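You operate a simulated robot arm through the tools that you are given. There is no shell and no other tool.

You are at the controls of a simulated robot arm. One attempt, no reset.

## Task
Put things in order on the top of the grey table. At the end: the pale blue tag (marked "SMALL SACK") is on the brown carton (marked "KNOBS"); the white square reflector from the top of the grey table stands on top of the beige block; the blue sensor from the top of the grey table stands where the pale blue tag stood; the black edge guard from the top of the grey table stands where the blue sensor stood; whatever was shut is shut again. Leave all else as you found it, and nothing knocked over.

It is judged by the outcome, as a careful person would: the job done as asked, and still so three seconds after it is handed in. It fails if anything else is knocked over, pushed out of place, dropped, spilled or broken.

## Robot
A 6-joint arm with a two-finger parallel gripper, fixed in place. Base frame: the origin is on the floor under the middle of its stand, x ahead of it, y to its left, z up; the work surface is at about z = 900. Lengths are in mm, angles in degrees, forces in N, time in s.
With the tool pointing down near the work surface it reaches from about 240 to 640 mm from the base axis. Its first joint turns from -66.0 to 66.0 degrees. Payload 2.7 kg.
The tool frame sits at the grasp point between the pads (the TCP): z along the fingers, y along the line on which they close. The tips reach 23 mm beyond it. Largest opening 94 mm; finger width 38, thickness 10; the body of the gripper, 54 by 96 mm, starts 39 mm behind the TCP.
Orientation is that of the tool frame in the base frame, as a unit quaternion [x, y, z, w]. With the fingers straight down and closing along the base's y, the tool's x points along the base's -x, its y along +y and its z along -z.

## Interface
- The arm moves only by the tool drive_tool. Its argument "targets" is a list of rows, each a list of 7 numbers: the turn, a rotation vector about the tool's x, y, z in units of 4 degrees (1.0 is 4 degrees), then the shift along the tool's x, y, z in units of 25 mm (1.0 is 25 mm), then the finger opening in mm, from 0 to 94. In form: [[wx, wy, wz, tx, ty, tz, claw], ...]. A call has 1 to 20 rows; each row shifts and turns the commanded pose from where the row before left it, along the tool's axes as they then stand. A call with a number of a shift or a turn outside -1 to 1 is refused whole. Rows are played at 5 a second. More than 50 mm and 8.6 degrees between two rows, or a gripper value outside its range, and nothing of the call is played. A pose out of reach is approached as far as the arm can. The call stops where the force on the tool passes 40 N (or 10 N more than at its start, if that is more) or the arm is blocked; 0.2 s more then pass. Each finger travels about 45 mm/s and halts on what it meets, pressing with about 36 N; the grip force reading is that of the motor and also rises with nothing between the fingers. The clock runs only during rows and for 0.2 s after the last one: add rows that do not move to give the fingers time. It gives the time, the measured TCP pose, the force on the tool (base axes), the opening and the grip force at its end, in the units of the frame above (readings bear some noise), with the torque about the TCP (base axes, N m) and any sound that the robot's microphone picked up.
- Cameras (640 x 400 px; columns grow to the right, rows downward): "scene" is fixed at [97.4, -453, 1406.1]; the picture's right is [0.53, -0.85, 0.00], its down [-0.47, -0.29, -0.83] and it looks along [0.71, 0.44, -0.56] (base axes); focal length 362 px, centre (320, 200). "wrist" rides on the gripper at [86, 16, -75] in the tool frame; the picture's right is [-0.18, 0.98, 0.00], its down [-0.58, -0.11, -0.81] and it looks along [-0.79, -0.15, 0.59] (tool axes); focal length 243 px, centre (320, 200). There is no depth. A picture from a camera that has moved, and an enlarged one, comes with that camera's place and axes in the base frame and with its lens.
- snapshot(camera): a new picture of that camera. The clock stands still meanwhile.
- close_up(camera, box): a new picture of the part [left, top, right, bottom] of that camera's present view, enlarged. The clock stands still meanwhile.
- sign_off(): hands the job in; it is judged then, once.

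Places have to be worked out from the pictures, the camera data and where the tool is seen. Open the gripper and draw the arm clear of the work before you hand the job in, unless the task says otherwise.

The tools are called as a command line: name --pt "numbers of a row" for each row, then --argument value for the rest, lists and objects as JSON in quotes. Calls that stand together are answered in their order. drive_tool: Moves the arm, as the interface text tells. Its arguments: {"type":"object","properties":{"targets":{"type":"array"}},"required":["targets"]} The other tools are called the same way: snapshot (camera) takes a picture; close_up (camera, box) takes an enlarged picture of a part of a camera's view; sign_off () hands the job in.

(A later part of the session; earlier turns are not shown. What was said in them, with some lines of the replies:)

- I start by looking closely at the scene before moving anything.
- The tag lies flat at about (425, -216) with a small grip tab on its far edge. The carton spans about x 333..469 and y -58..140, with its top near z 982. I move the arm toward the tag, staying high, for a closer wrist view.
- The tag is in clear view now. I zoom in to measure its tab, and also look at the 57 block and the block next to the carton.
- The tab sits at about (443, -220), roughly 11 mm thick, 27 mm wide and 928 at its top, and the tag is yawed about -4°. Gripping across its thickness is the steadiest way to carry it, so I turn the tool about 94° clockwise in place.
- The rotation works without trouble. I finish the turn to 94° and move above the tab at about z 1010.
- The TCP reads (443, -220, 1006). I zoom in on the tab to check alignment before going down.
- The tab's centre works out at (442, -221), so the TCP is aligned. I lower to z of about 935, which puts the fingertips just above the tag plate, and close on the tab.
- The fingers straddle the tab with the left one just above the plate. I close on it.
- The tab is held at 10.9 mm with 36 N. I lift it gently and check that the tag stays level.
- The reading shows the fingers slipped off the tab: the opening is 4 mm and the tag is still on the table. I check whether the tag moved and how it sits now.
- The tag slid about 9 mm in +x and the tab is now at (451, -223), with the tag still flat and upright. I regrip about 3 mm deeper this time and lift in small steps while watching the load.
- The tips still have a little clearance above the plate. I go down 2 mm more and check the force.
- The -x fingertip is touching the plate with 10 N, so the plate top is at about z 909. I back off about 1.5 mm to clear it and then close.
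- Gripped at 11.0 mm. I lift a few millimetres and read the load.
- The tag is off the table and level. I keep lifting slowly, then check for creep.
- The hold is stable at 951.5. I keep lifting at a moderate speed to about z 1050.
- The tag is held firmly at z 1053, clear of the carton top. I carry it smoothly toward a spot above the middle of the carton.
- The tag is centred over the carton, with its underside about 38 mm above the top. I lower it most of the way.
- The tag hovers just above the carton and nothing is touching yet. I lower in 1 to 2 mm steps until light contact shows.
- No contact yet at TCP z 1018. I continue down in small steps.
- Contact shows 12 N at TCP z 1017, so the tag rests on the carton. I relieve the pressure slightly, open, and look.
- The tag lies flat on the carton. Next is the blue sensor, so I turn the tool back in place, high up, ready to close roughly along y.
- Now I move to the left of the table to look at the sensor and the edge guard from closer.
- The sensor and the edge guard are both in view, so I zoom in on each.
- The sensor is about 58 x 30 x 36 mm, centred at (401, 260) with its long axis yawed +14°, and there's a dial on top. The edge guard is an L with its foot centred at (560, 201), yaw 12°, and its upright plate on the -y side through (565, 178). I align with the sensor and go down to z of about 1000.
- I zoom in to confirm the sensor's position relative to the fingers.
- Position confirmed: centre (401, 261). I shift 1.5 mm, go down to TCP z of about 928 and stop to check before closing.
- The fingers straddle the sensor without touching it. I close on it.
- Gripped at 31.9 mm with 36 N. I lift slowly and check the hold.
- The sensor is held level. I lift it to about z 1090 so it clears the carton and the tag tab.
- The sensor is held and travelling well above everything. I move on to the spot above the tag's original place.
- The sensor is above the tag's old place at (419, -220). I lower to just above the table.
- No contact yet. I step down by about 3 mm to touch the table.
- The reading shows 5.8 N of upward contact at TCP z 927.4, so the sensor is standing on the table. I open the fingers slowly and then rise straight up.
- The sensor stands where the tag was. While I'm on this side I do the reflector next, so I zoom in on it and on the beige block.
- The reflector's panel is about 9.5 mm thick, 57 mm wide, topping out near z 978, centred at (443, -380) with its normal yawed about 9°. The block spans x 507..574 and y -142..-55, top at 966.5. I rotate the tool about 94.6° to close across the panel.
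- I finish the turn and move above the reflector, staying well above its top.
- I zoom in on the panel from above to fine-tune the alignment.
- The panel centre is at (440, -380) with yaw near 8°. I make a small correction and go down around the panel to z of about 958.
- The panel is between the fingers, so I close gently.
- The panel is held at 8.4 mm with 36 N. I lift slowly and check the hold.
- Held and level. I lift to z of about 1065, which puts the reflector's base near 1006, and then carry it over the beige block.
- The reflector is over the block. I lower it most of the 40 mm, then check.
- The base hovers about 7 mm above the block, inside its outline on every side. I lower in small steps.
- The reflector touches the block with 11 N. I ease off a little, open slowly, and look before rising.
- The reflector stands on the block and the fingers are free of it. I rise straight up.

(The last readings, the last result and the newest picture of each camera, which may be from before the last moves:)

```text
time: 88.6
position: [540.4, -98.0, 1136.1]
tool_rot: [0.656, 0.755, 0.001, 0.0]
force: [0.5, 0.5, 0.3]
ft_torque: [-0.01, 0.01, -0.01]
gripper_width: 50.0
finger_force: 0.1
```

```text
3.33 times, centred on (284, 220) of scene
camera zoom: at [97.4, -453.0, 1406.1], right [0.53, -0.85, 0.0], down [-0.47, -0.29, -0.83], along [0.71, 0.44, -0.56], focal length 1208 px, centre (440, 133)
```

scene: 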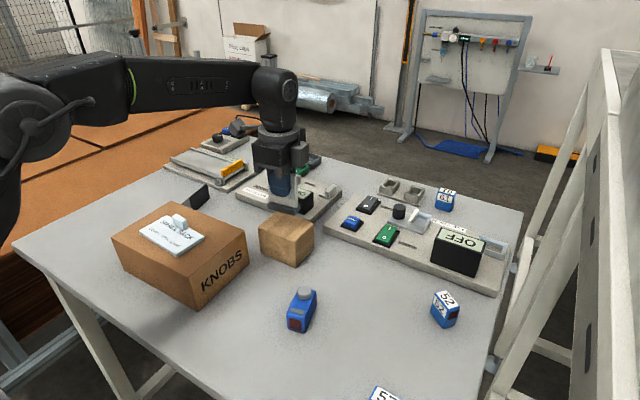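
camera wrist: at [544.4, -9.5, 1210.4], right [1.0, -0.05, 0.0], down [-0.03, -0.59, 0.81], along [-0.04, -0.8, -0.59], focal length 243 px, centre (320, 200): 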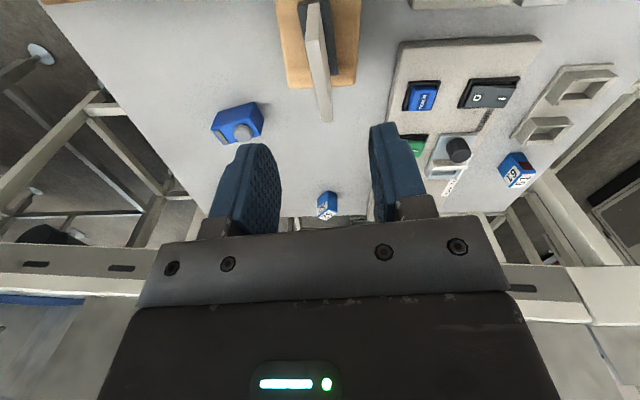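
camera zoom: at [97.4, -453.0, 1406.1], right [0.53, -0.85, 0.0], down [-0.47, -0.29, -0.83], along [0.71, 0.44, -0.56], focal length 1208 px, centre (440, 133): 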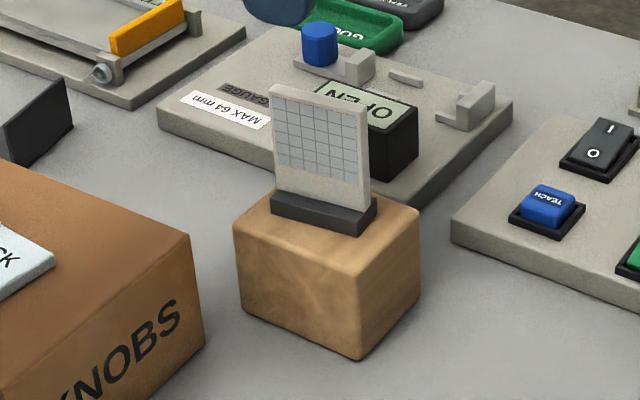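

The reflector stands upright on the block. Now the edge guard: I rotate the tool back in place while clear above.

drive_tool --pt "0 0 -1 0 0 0 50" --pt "0 0 -1 0 0 0 50" --pt "0 0 -1 0 0 0 50" --pt "0 0 -1 0 0 0 50" --pt "0 0 -1 0 0 0 50" --pt "0 0 -1 0 0 0 50" --pt "0 0 -1 0 0 0 50" --pt "0 0 -1 0 0 0 50" --pt "0 0 -1 0 0 0 50" --pt "0 0 -1 0 0 0 50" --pt "0 0 -1 0 0 0 50" --pt "0 0 -1 0 0 0 50" --pt "0 0 -1 0 0 0 50" --pt "0 0 -1 0 0 0 50" --pt "0 0 -1 0 0 0 50" --pt "0 0 -1 0 0 0 50" --pt "0 0 -1 0 0 0 50" --pt "0 0 -1 0 0 0 50" --pt "0 0 -1 0 0 0 50" --pt "0 0 -1 0 0 0 50"

```text
time: 92.8
position: [539.1, -98.5, 1135.9]
tool_rot: [0.017, 1.0, 0.002, 0.0]
force: [0.3, 1.0, -0.1]
ft_torque: [-0.02, 0.0, -0.01]
gripper_width: 50.0
finger_force: 0.1
```

I finish the alignment to -12° and move to a viewing position short of the edge guard.

drive_tool --pt "0 0 -1 0 0 0 50" --pt "0 0 -1 0 0 0 50" --pt "0 0 -1 0 0 0 50" --pt "0 0 -0.5 0 0 0 50" --pt "0 0 0 -0.026 0.909 0 50" --pt "0 0 0 -0.026 0.909 0 50" --pt "0 0 0 -0.026 0.909 0 50" --pt "0 0 0 -0.026 0.909 0 50" --pt "0 0 0 -0.026 0.909 0 50" --pt "0 0 0 -0.026 0.909 0 50" --pt "0 0 0 -0.026 0.909 0 50" --pt "0 0 0 -0.026 0.909 0 50" --pt "0 0 0 -0.026 0.909 0 50" --pt "0 0 0 -0.026 0.909 0 50" --pt "0 0 0 -0.026 0.909 0.7 50" --pt "0 0 0 -0.026 0.909 0.8 50" --pt "0 0 0 0 0 0.74 50" --pt "0 0 0 0 0 0 50"

snapshot --camera "wrist"

snapshot --camera "scene"

```text
time: 96.6
position: [493.7, 169.3, 1079.3]
tool_rot: [-0.105, 0.994, 0.001, 0.001]
force: [-0.6, -0.7, 1.1]
ft_torque: [-0.05, 0.01, 0.03]
gripper_width: 50.0
finger_force: 0.2
```

```text
taken
camera wrist: at [404.9, 167.8, 1153.3], right [-0.02, 1.0, 0.0], down [0.59, 0.01, 0.81], along [0.81, 0.02, -0.59], focal length 243 px, centre (320, 200)
```

wrist: 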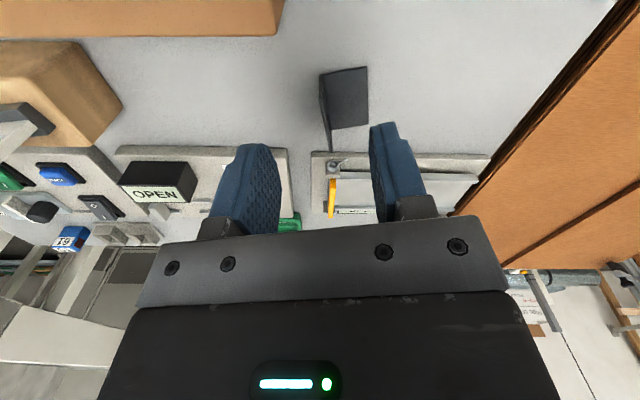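

```text
taken
```

scene: 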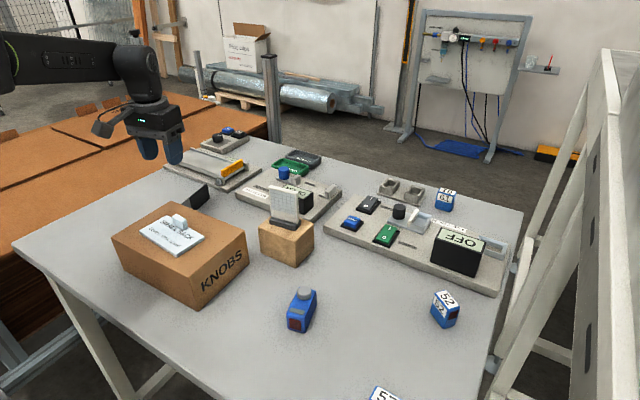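

I zoom in on the guard from this new viewpoint.

close_up --camera "wrist" --box '[280, 50, 408, 170]'

close_up --camera "scene" --box '[155, 165, 251, 225]'

```text
3.33 times, centred on (344, 110) of wrist
camera zoom: at [404.9, 167.8, 1153.3], right [-0.02, 1.0, 0.0], down [0.59, 0.01, 0.81], along [0.81, 0.02, -0.59], focal length 809 px, centre (240, 500)
```

zoom: 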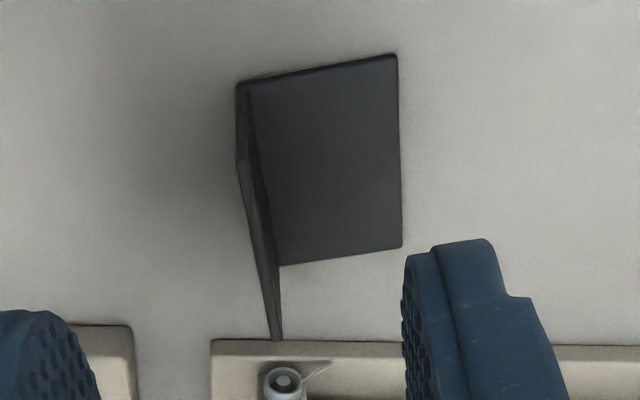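

```text
6.67 times, centred on (203, 195) of scene
camera zoom: at [97.4, -453.0, 1406.1], right [0.53, -0.85, 0.0], down [-0.47, -0.29, -0.83], along [0.71, 0.44, -0.56], focal length 2417 px, centre (1100, 233)
```

zoom: 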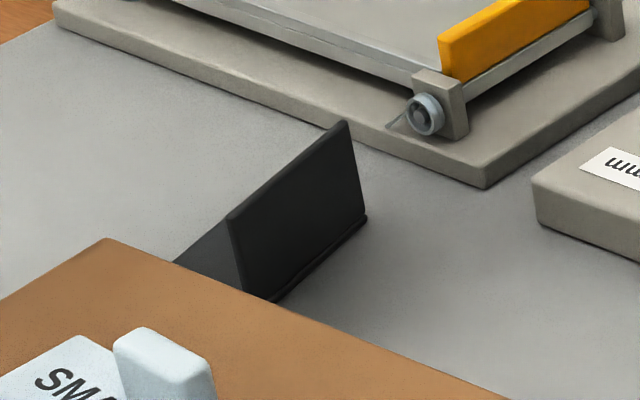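

The guard's upright plate runs from (532, 171) to (596, 184), top z about 946 and roughly 4 mm thick, so its centre is at (564, 178). I move over it and stop with the tips just above the plate.

drive_tool --pt "0 0 0 -0.937 -0.081 0 44" --pt "0 0 0 -0.937 -0.081 0 44" --pt "0 0 0 -0.937 -0.081 0 44" --pt "0 0 0 0 0 0.94 44" --pt "0 0 0 0 0 0.94 44" --pt "0 0 0 0 0 0.94 44" --pt "0 0 0 0 0 0.94 44" --pt "0 0 0 0 0 0 44"

close_up --camera "wrist" --box '[192, 40, 448, 200]'

close_up --camera "scene" --box '[140, 130, 268, 225]'

```text
time: 98.4
position: [562.6, 178.0, 984.6]
tool_rot: [-0.105, 0.994, 0.001, 0.0]
force: [-0.1, -0.5, 0.6]
ft_torque: [0.02, 0.0, -0.02]
gripper_width: 44.0
finger_force: 0.0
```

```text
2.50 times, centred on (320, 120) of wrist
camera zoom: at [474.9, 177.1, 1058.4], right [-0.02, 1.0, 0.0], down [0.59, 0.01, 0.81], along [0.81, 0.02, -0.59], focal length 606 px, centre (320, 400)
```

zoom: 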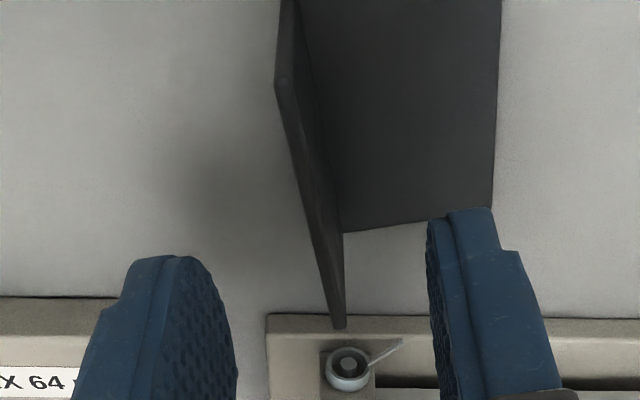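

```text
4.21 times, centred on (204, 178) of scene
camera zoom: at [97.4, -453.0, 1406.1], right [0.53, -0.85, 0.0], down [-0.47, -0.29, -0.83], along [0.71, 0.44, -0.56], focal length 1526 px, centre (808, 295)
```

zoom: 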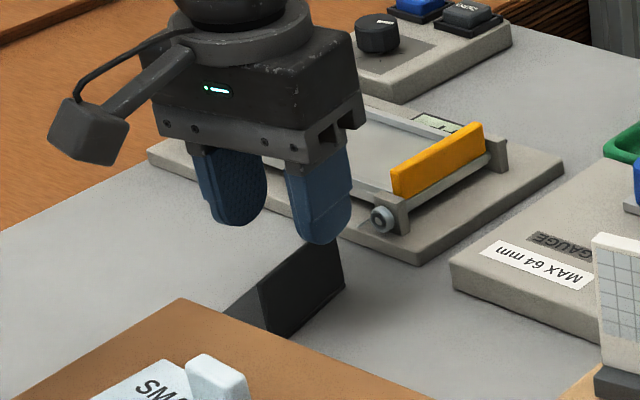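

The plate centre is confirmed at (562, 178), matching the TCP. I go down to z of about 932 with a finger on each side of the plate.

drive_tool --pt "0 0 0 0 0 0.6 44" --pt "0 0 0 0 0 0.6 44" --pt "0 0 0 0 0 0.5 44" --pt "0 0 0 0 0 0.3 44" --pt "0 0 0 0 0 0.1 44" --pt "0 0 0 0 0 0 44"

close_up --camera "wrist" --box '[192, 40, 448, 200]'

close_up --camera "scene" --box '[140, 130, 268, 225]'

```text
time: 99.8
position: [561.8, 178.2, 933.6]
tool_rot: [-0.104, 0.995, 0.001, 0.001]
force: [-0.6, -0.6, -0.9]
ft_torque: [0.03, 0.03, -0.01]
gripper_width: 43.9
finger_force: 0.2
```

```text
2.50 times, centred on (320, 120) of wrist
camera zoom: at [474.0, 176.3, 1007.4], right [-0.02, 1.0, 0.0], down [0.59, 0.01, 0.81], along [0.81, 0.02, -0.59], focal length 606 px, centre (320, 400)
```

zoom: 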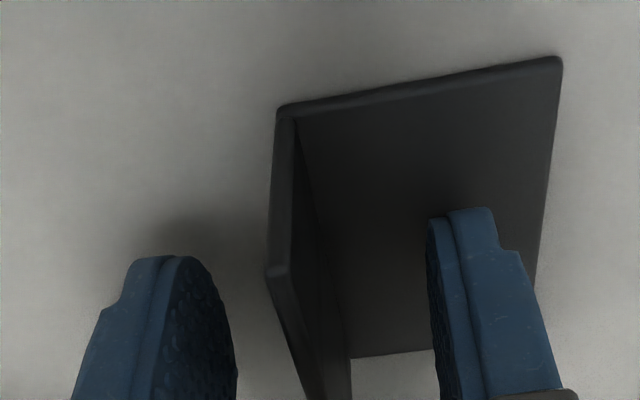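

```text
4.21 times, centred on (204, 178) of scene
camera zoom: at [97.4, -453.0, 1406.1], right [0.53, -0.85, 0.0], down [-0.47, -0.29, -0.83], along [0.71, 0.44, -0.56], focal length 1526 px, centre (808, 295)
```

zoom: 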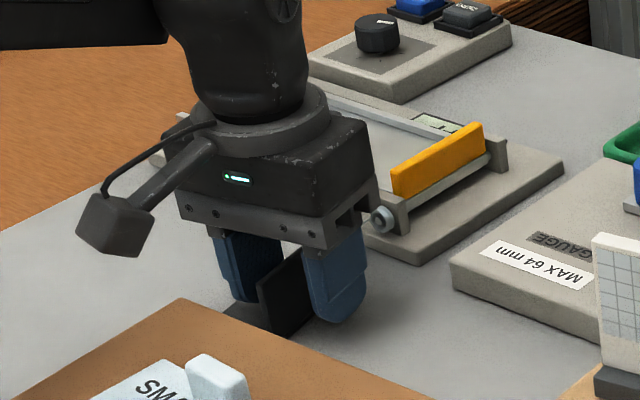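

The plate sits between the fingers, the tips above the foot, no contact. I close.

drive_tool --pt "0 0 0 0 0 0 32" --pt "0 0 0 0 0 0 20" --pt "0 0 0 0 0 0 10" --pt "0 0 0 0 0 0 4" --pt "0 0 0 0 0 0 0" --pt "0 0 0 0 0 0 0" --pt "0 0 0 0 0 0 0" --pt "0 0 0 0 0 0 0"

close_up --camera "wrist" --box '[192, 40, 448, 200]'

```text
time: 101.6
position: [563.0, 177.0, 934.2]
tool_rot: [-0.105, 0.995, 0.0, 0.001]
force: [-0.8, 0.2, 0.4]
ft_torque: [0.0, 0.02, -0.05]
gripper_width: 3.1
finger_force: 36.1
```

```text
2.50 times, centred on (320, 120) of wrist
camera zoom: at [474.1, 176.3, 1007.6], right [-0.02, 1.0, 0.0], down [0.59, 0.01, 0.81], along [0.81, 0.02, -0.59], focal length 606 px, centre (320, 400)
```

zoom: 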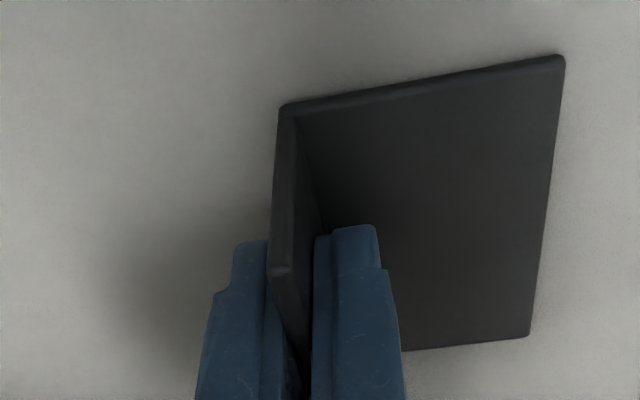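

The plate is held at 3.1 mm with 36 N. I lift slowly and check.

drive_tool --pt "0 0 0 0 0 -0.1 0" --pt "0 0 0 0 0 -0.2 0" --pt "0 0 0 0 0 -0.3 0" --pt "0 0 0 0 0 -0.4 0" --pt "0 0 0 0 0 -0.4 0" --pt "0 0 0 0 0 -0.2 0" --pt "0 0 0 0 0 0 0"

close_up --camera "wrist" --box '[192, 40, 448, 200]'

close_up --camera "scene" --box '[140, 130, 268, 225]'

```text
time: 103.2
position: [561.8, 178.3, 975.2]
tool_rot: [-0.104, 0.995, 0.0, 0.001]
force: [0.3, 0.0, -0.9]
ft_torque: [0.0, 0.01, -0.01]
gripper_width: 2.6
finger_force: 36.4
```

```text
2.50 times, centred on (320, 120) of wrist
camera zoom: at [474.0, 177.7, 1048.6], right [-0.02, 1.0, 0.0], down [0.59, 0.01, 0.81], along [0.81, 0.02, -0.59], focal length 606 px, centre (320, 400)
```

zoom: 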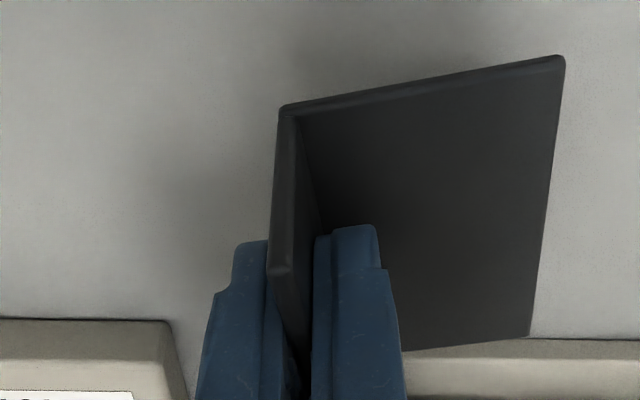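

```text
4.21 times, centred on (204, 178) of scene
camera zoom: at [97.4, -453.0, 1406.1], right [0.53, -0.85, 0.0], down [-0.47, -0.29, -0.83], along [0.71, 0.44, -0.56], focal length 1526 px, centre (808, 295)
```

zoom: 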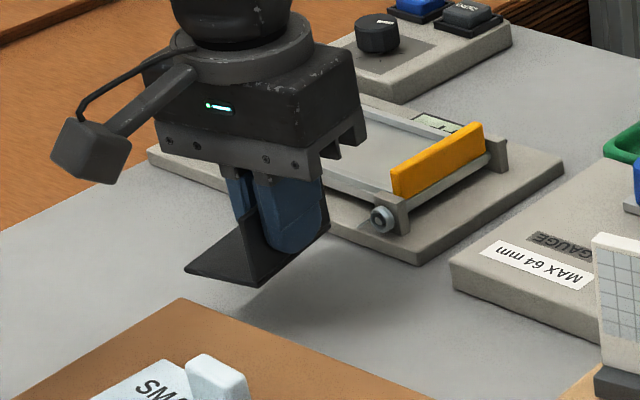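

The guard is held and level. I lift a bit more and carry it to the sensor's old place, so that its foot ends up centred on (401, 259).

drive_tool --pt "0 0 0 0 0 -0.4 0" --pt "0 0 0 0 0 -0.5 0" --pt "0 0 0 0 0 -0.3 0" --pt "0 0 0 0.2 0.126 0 0" --pt "0 0 0 0.4 0.252 0 0" --pt "0 0 0 0.51 0.321 0 0" --pt "0 0 0 0.51 0.321 0 0" --pt "0 0 0 0.51 0.321 0 0" --pt "0 0 0 0.51 0.321 0 0" --pt "0 0 0 0.51 0.321 0 0" --pt "0 0 0 0.51 0.321 0 0" --pt "0 0 0 0.51 0.321 0 0" --pt "0 0 0 0.51 0.321 0 0" --pt "0 0 0 0.51 0.321 0 0" --pt "0 0 0 0.35 0.22 0 0" --pt "0 0 0 0.18 0.113 0 0" --pt "0 0 0 0 0 0 0"

snapshot --camera "wrist"

close_up --camera "scene" --box '[60, 130, 220, 250]'

```text
time: 106.8
position: [404.9, 237.0, 1003.4]
tool_rot: [-0.104, 0.995, 0.001, 0.001]
force: [0.2, -0.8, -0.1]
ft_torque: [-0.02, 0.03, 0.02]
gripper_width: 2.7
finger_force: 36.0
```

```text
taken
camera wrist: at [316.0, 235.8, 1077.3], right [-0.02, 1.0, 0.0], down [0.59, 0.01, 0.81], along [0.81, 0.02, -0.59], focal length 243 px, centre (320, 200)
```

wrist: 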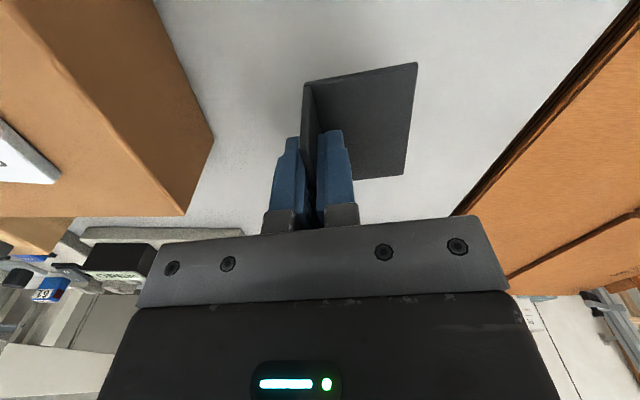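

```text
3.33 times, centred on (140, 190) of scene
camera zoom: at [97.4, -453.0, 1406.1], right [0.53, -0.85, 0.0], down [-0.47, -0.29, -0.83], along [0.71, 0.44, -0.56], focal length 1208 px, centre (920, 233)
```

zoom: 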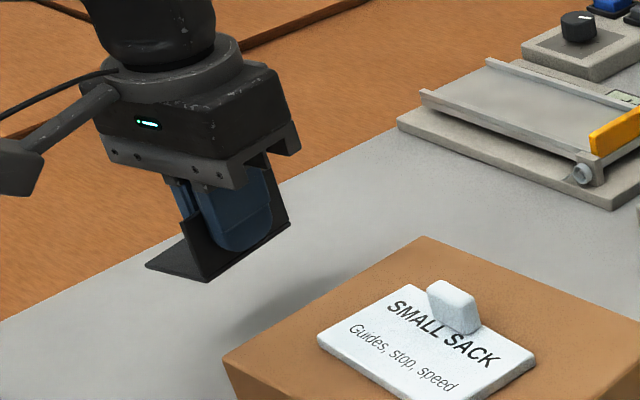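

The guard is above the right spot with open table below. I lower to just above the surface.

drive_tool --pt "0 0 0 0 0 0.3 0" --pt "0 0 0 0 0 0.6 0" --pt "0 0 0 0 0 0.6 0" --pt "0 0 0 0 0 0.5 0" --pt "0 0 0 0 0 0.35 0" --pt "0 0 0 0 0 0.2 0" --pt "0 0 0 0 0 0.08 0" --pt "0 0 0 0 0 0 0"

```text
time: 108.6
position: [402.7, 235.4, 938.2]
tool_rot: [-0.105, 0.995, 0.001, 0.0]
force: [-0.2, -0.3, -0.6]
ft_torque: [0.01, 0.0, 0.05]
gripper_width: 3.0
finger_force: 35.9
```

No contact at 938. I step down by another 3 mm and watch the force.

drive_tool --pt "0 0 0 0 0 0.06 0" --pt "0 0 0 0 0 0.06 0" --pt "0 0 0 0 0 0 0"

```text
time: 109.4
position: [403.8, 235.9, 935.3]
tool_rot: [-0.104, 0.995, 0.001, 0.001]
force: [0.8, 1.3, -1.1]
ft_torque: [-0.01, 0.0, 0.02]
gripper_width: 2.7
finger_force: 35.8
```

drive_tool --pt "0 0 0 0 0 0.04 0" --pt "0 0 0 0 0 0.04 0" --pt "0 0 0 0 0 0 0"

```text
time: 110.2
position: [403.3, 235.5, 934.1]
tool_rot: [-0.104, 0.995, 0.001, 0.0]
force: [-2.1, -1.5, 8.5]
ft_torque: [0.01, 0.2, 0.04]
gripper_width: 3.1
finger_force: 36.6
```

The guard touches the table with 8.5 N. I ease off slightly, open slowly, and look before rising.

drive_tool --pt "0 0 0 0 0 -0.03 0" --pt "0 0 0 0 0 0 5" --pt "0 0 0 0 0 0 10" --pt "0 0 0 0 0 0 18" --pt "0 0 0 0 0 0 26" --pt "0 0 0 0 0 0 36" --pt "0 0 0 0 0 0 40" --pt "0 0 0 0 0 0 40"

close_up --camera "wrist" --box '[192, 40, 448, 200]'

close_up --camera "scene" --box '[60, 150, 220, 250]'

```text
time: 112.0
position: [404.0, 234.7, 934.8]
tool_rot: [-0.105, 0.994, 0.001, 0.001]
force: [-0.4, 0.0, -0.6]
ft_torque: [-0.01, 0.0, 0.0]
gripper_width: 39.9
finger_force: 0.1
```

```text
2.50 times, centred on (320, 120) of wrist
camera zoom: at [315.8, 235.0, 1007.9], right [-0.02, 1.0, 0.0], down [0.59, 0.01, 0.81], along [0.81, 0.02, -0.59], focal length 606 px, centre (320, 400)
```

zoom: 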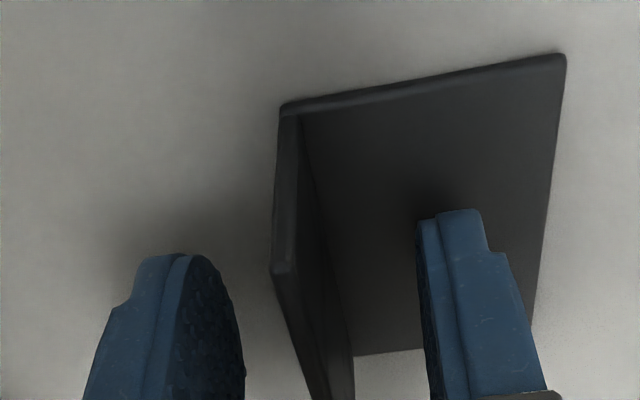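

```text
4.00 times, centred on (140, 200) of scene
camera zoom: at [97.4, -453.0, 1406.1], right [0.53, -0.85, 0.0], down [-0.47, -0.29, -0.83], along [0.71, 0.44, -0.56], focal length 1450 px, centre (1040, 200)
```

zoom: 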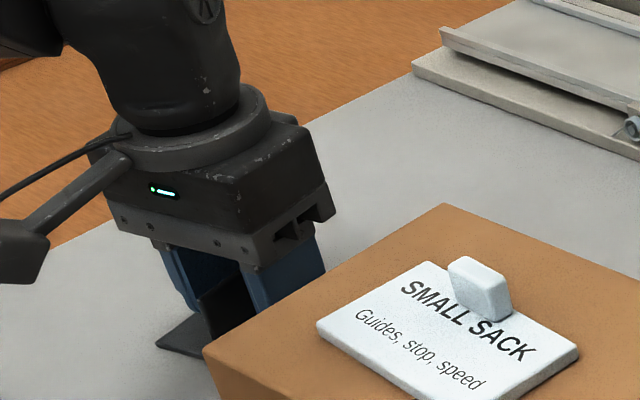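

The guard stands free with its plate between the open fingers. I rise straight up, well clear, and look over the whole table.

drive_tool --pt "0 0 0 0 0 -0.2 40" --pt "0 0 0 0 0 -0.5 40" --pt "0 0 0 0 0 -0.8 40" --pt "0 0 0 0 0 -1 40" --pt "0 0 0 0 0 -1 40" --pt "0 0 0 0 0 -1 40" --pt "0 0 0 0 0 -1 60" --pt "0 0 0 0 0 -1 80" --pt "0 0 0 0 0 -1 94" --pt "0 0 0 0 0 -1 94" --pt "0 0 0 0 0 -1 94" --pt "0 0 0 0 0 0 94"

snapshot --camera "wrist"

snapshot --camera "scene"

close_up --camera "scene" --box '[80, 160, 340, 322]'

close_up --camera "scene" --box '[250, 250, 490, 400]'

```text
time: 114.6
position: [403.7, 235.9, 1172.0]
tool_rot: [-0.104, 0.995, 0.001, 0.001]
force: [0.0, 0.0, 0.3]
ft_torque: [-0.04, -0.05, 0.01]
gripper_width: 94.0
finger_force: 0.0
```

```text
taken
camera wrist: at [315.4, 234.5, 1245.2], right [-0.02, 1.0, 0.0], down [0.59, 0.01, 0.81], along [0.81, 0.02, -0.59], focal length 243 px, centre (320, 200)
```

wrist: 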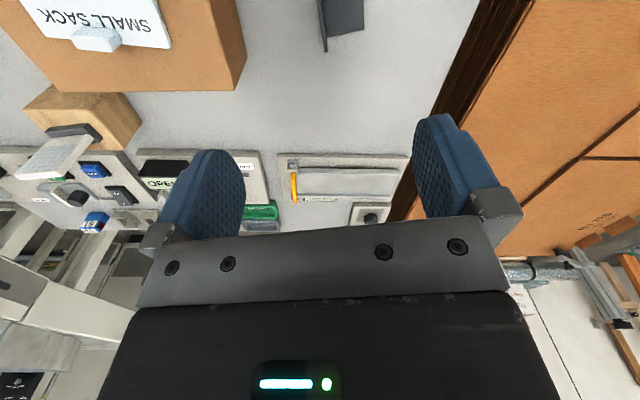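

```text
taken
```

scene: 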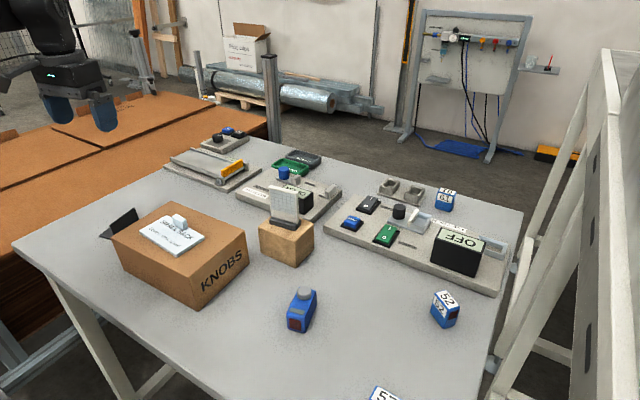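

```text
2.46 times, centred on (210, 241) of scene
camera zoom: at [97.4, -453.0, 1406.1], right [0.53, -0.85, 0.0], down [-0.47, -0.29, -0.83], along [0.71, 0.44, -0.56], focal length 892 px, centre (591, 99)
```

zoom: 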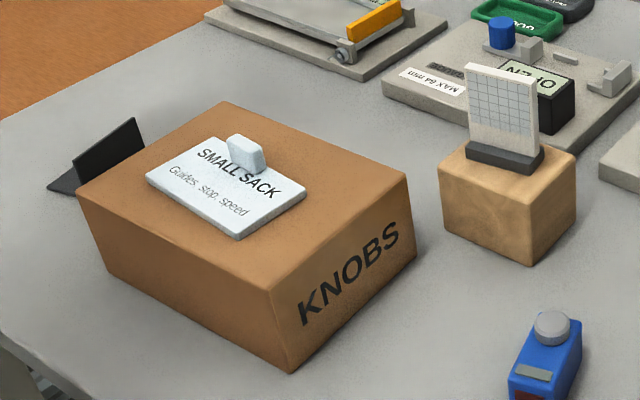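

```text
2.67 times, centred on (370, 325) of scene
camera zoom: at [97.4, -453.0, 1406.1], right [0.53, -0.85, 0.0], down [-0.47, -0.29, -0.83], along [0.71, 0.44, -0.56], focal length 967 px, centre (187, -133)
```

zoom: 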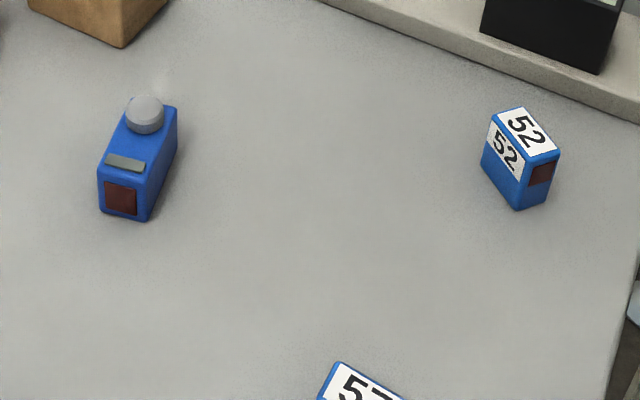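

Everything is in place: the tag is flat on the carton, the reflector upright on the block, the sensor on the tag's old spot and the guard on the sensor's old spot. The carton, block and numbered units haven't moved. I draw the arm back and up, with the gripper open, and take a last look.

drive_tool --pt "0 0 0 0.5 -0.5 -0.5 94" --pt "0 0 0 0.5 -0.5 -0.5 94" --pt "0 0 0 0.5 -0.5 -0.3 94" --pt "0 0 0 0.4 -0.5 0 94" --pt "0 0 0 0 0 0 94" --pt "0 0 0 0 0 0 94" --pt "0 0 0 0 0 0 94"

snapshot --camera "scene"

close_up --camera "scene" --box '[310, 160, 530, 297]'

close_up --camera "wrist" --box '[200, 0, 420, 137]'

```text
time: 116.2
position: [367.6, 177.0, 1204.5]
tool_rot: [-0.104, 0.995, 0.001, 0.001]
force: [0.9, -0.1, 0.3]
ft_torque: [-0.02, -0.01, 0.02]
gripper_width: 94.2
finger_force: 0.0
```

```text
taken
```

scene: 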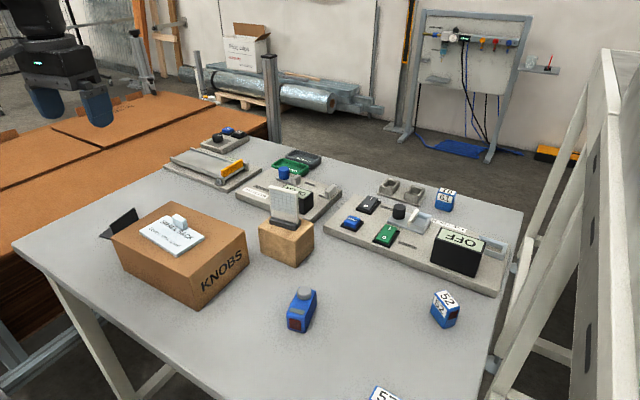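

```text
2.91 times, centred on (420, 228) of scene
camera zoom: at [97.4, -453.0, 1406.1], right [0.53, -0.85, 0.0], down [-0.47, -0.29, -0.83], along [0.71, 0.44, -0.56], focal length 1054 px, centre (29, 117)
```

zoom: 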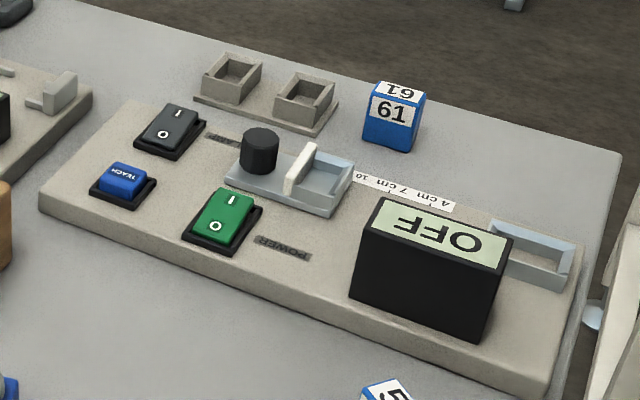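

```text
2.91 times, centred on (310, 68) of wrist
camera zoom: at [280.3, 175.8, 1278.7], right [-0.02, 1.0, 0.0], down [0.59, 0.01, 0.81], along [0.81, 0.02, -0.59], focal length 706 px, centre (349, 582)
```

zoom: 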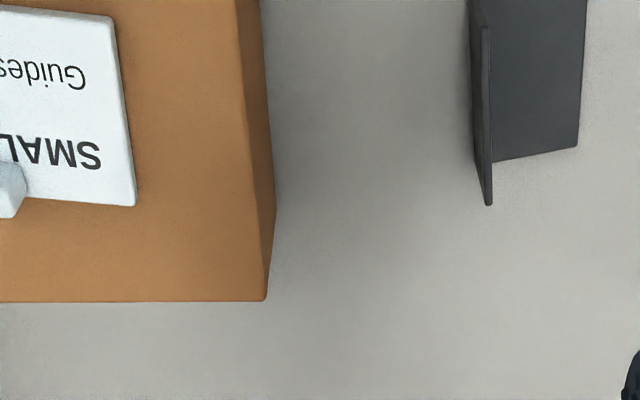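

The last pictures show all four objects where they belong, everything else as it was at the start, and the arm clear with the gripper open. I hand the job in.

sign_off

```text
The job is handed in.
```

The job is done and handed in. The final pictures showed everything in place and nothing knocked over.

- **Tag:** the pale blue "SMALL SACK" tag lies flat on top of the "KNOBS" carton. On my first try the gripper slipped off its tab and the tag slid about 9 mm on the table, still flat. The second grip held.
- **Reflector:** the white square reflector stands upright on top of the beige block.
- **Sensor:** the blue sensor stands where the tag first stood, before it slid. The 52, 57 and 61 units are also blue with similar windows. I took the unnumbered one with the dial to be the sensor you meant.
- **Edge guard:** the black edge guard stands on the sensor's old spot, with its foot centred there.

I opened nothing, so there was nothing to shut again. The carton, the block, the numbered units and the control boards look as they did at the start. The arm is clear of the table with the gripper open.
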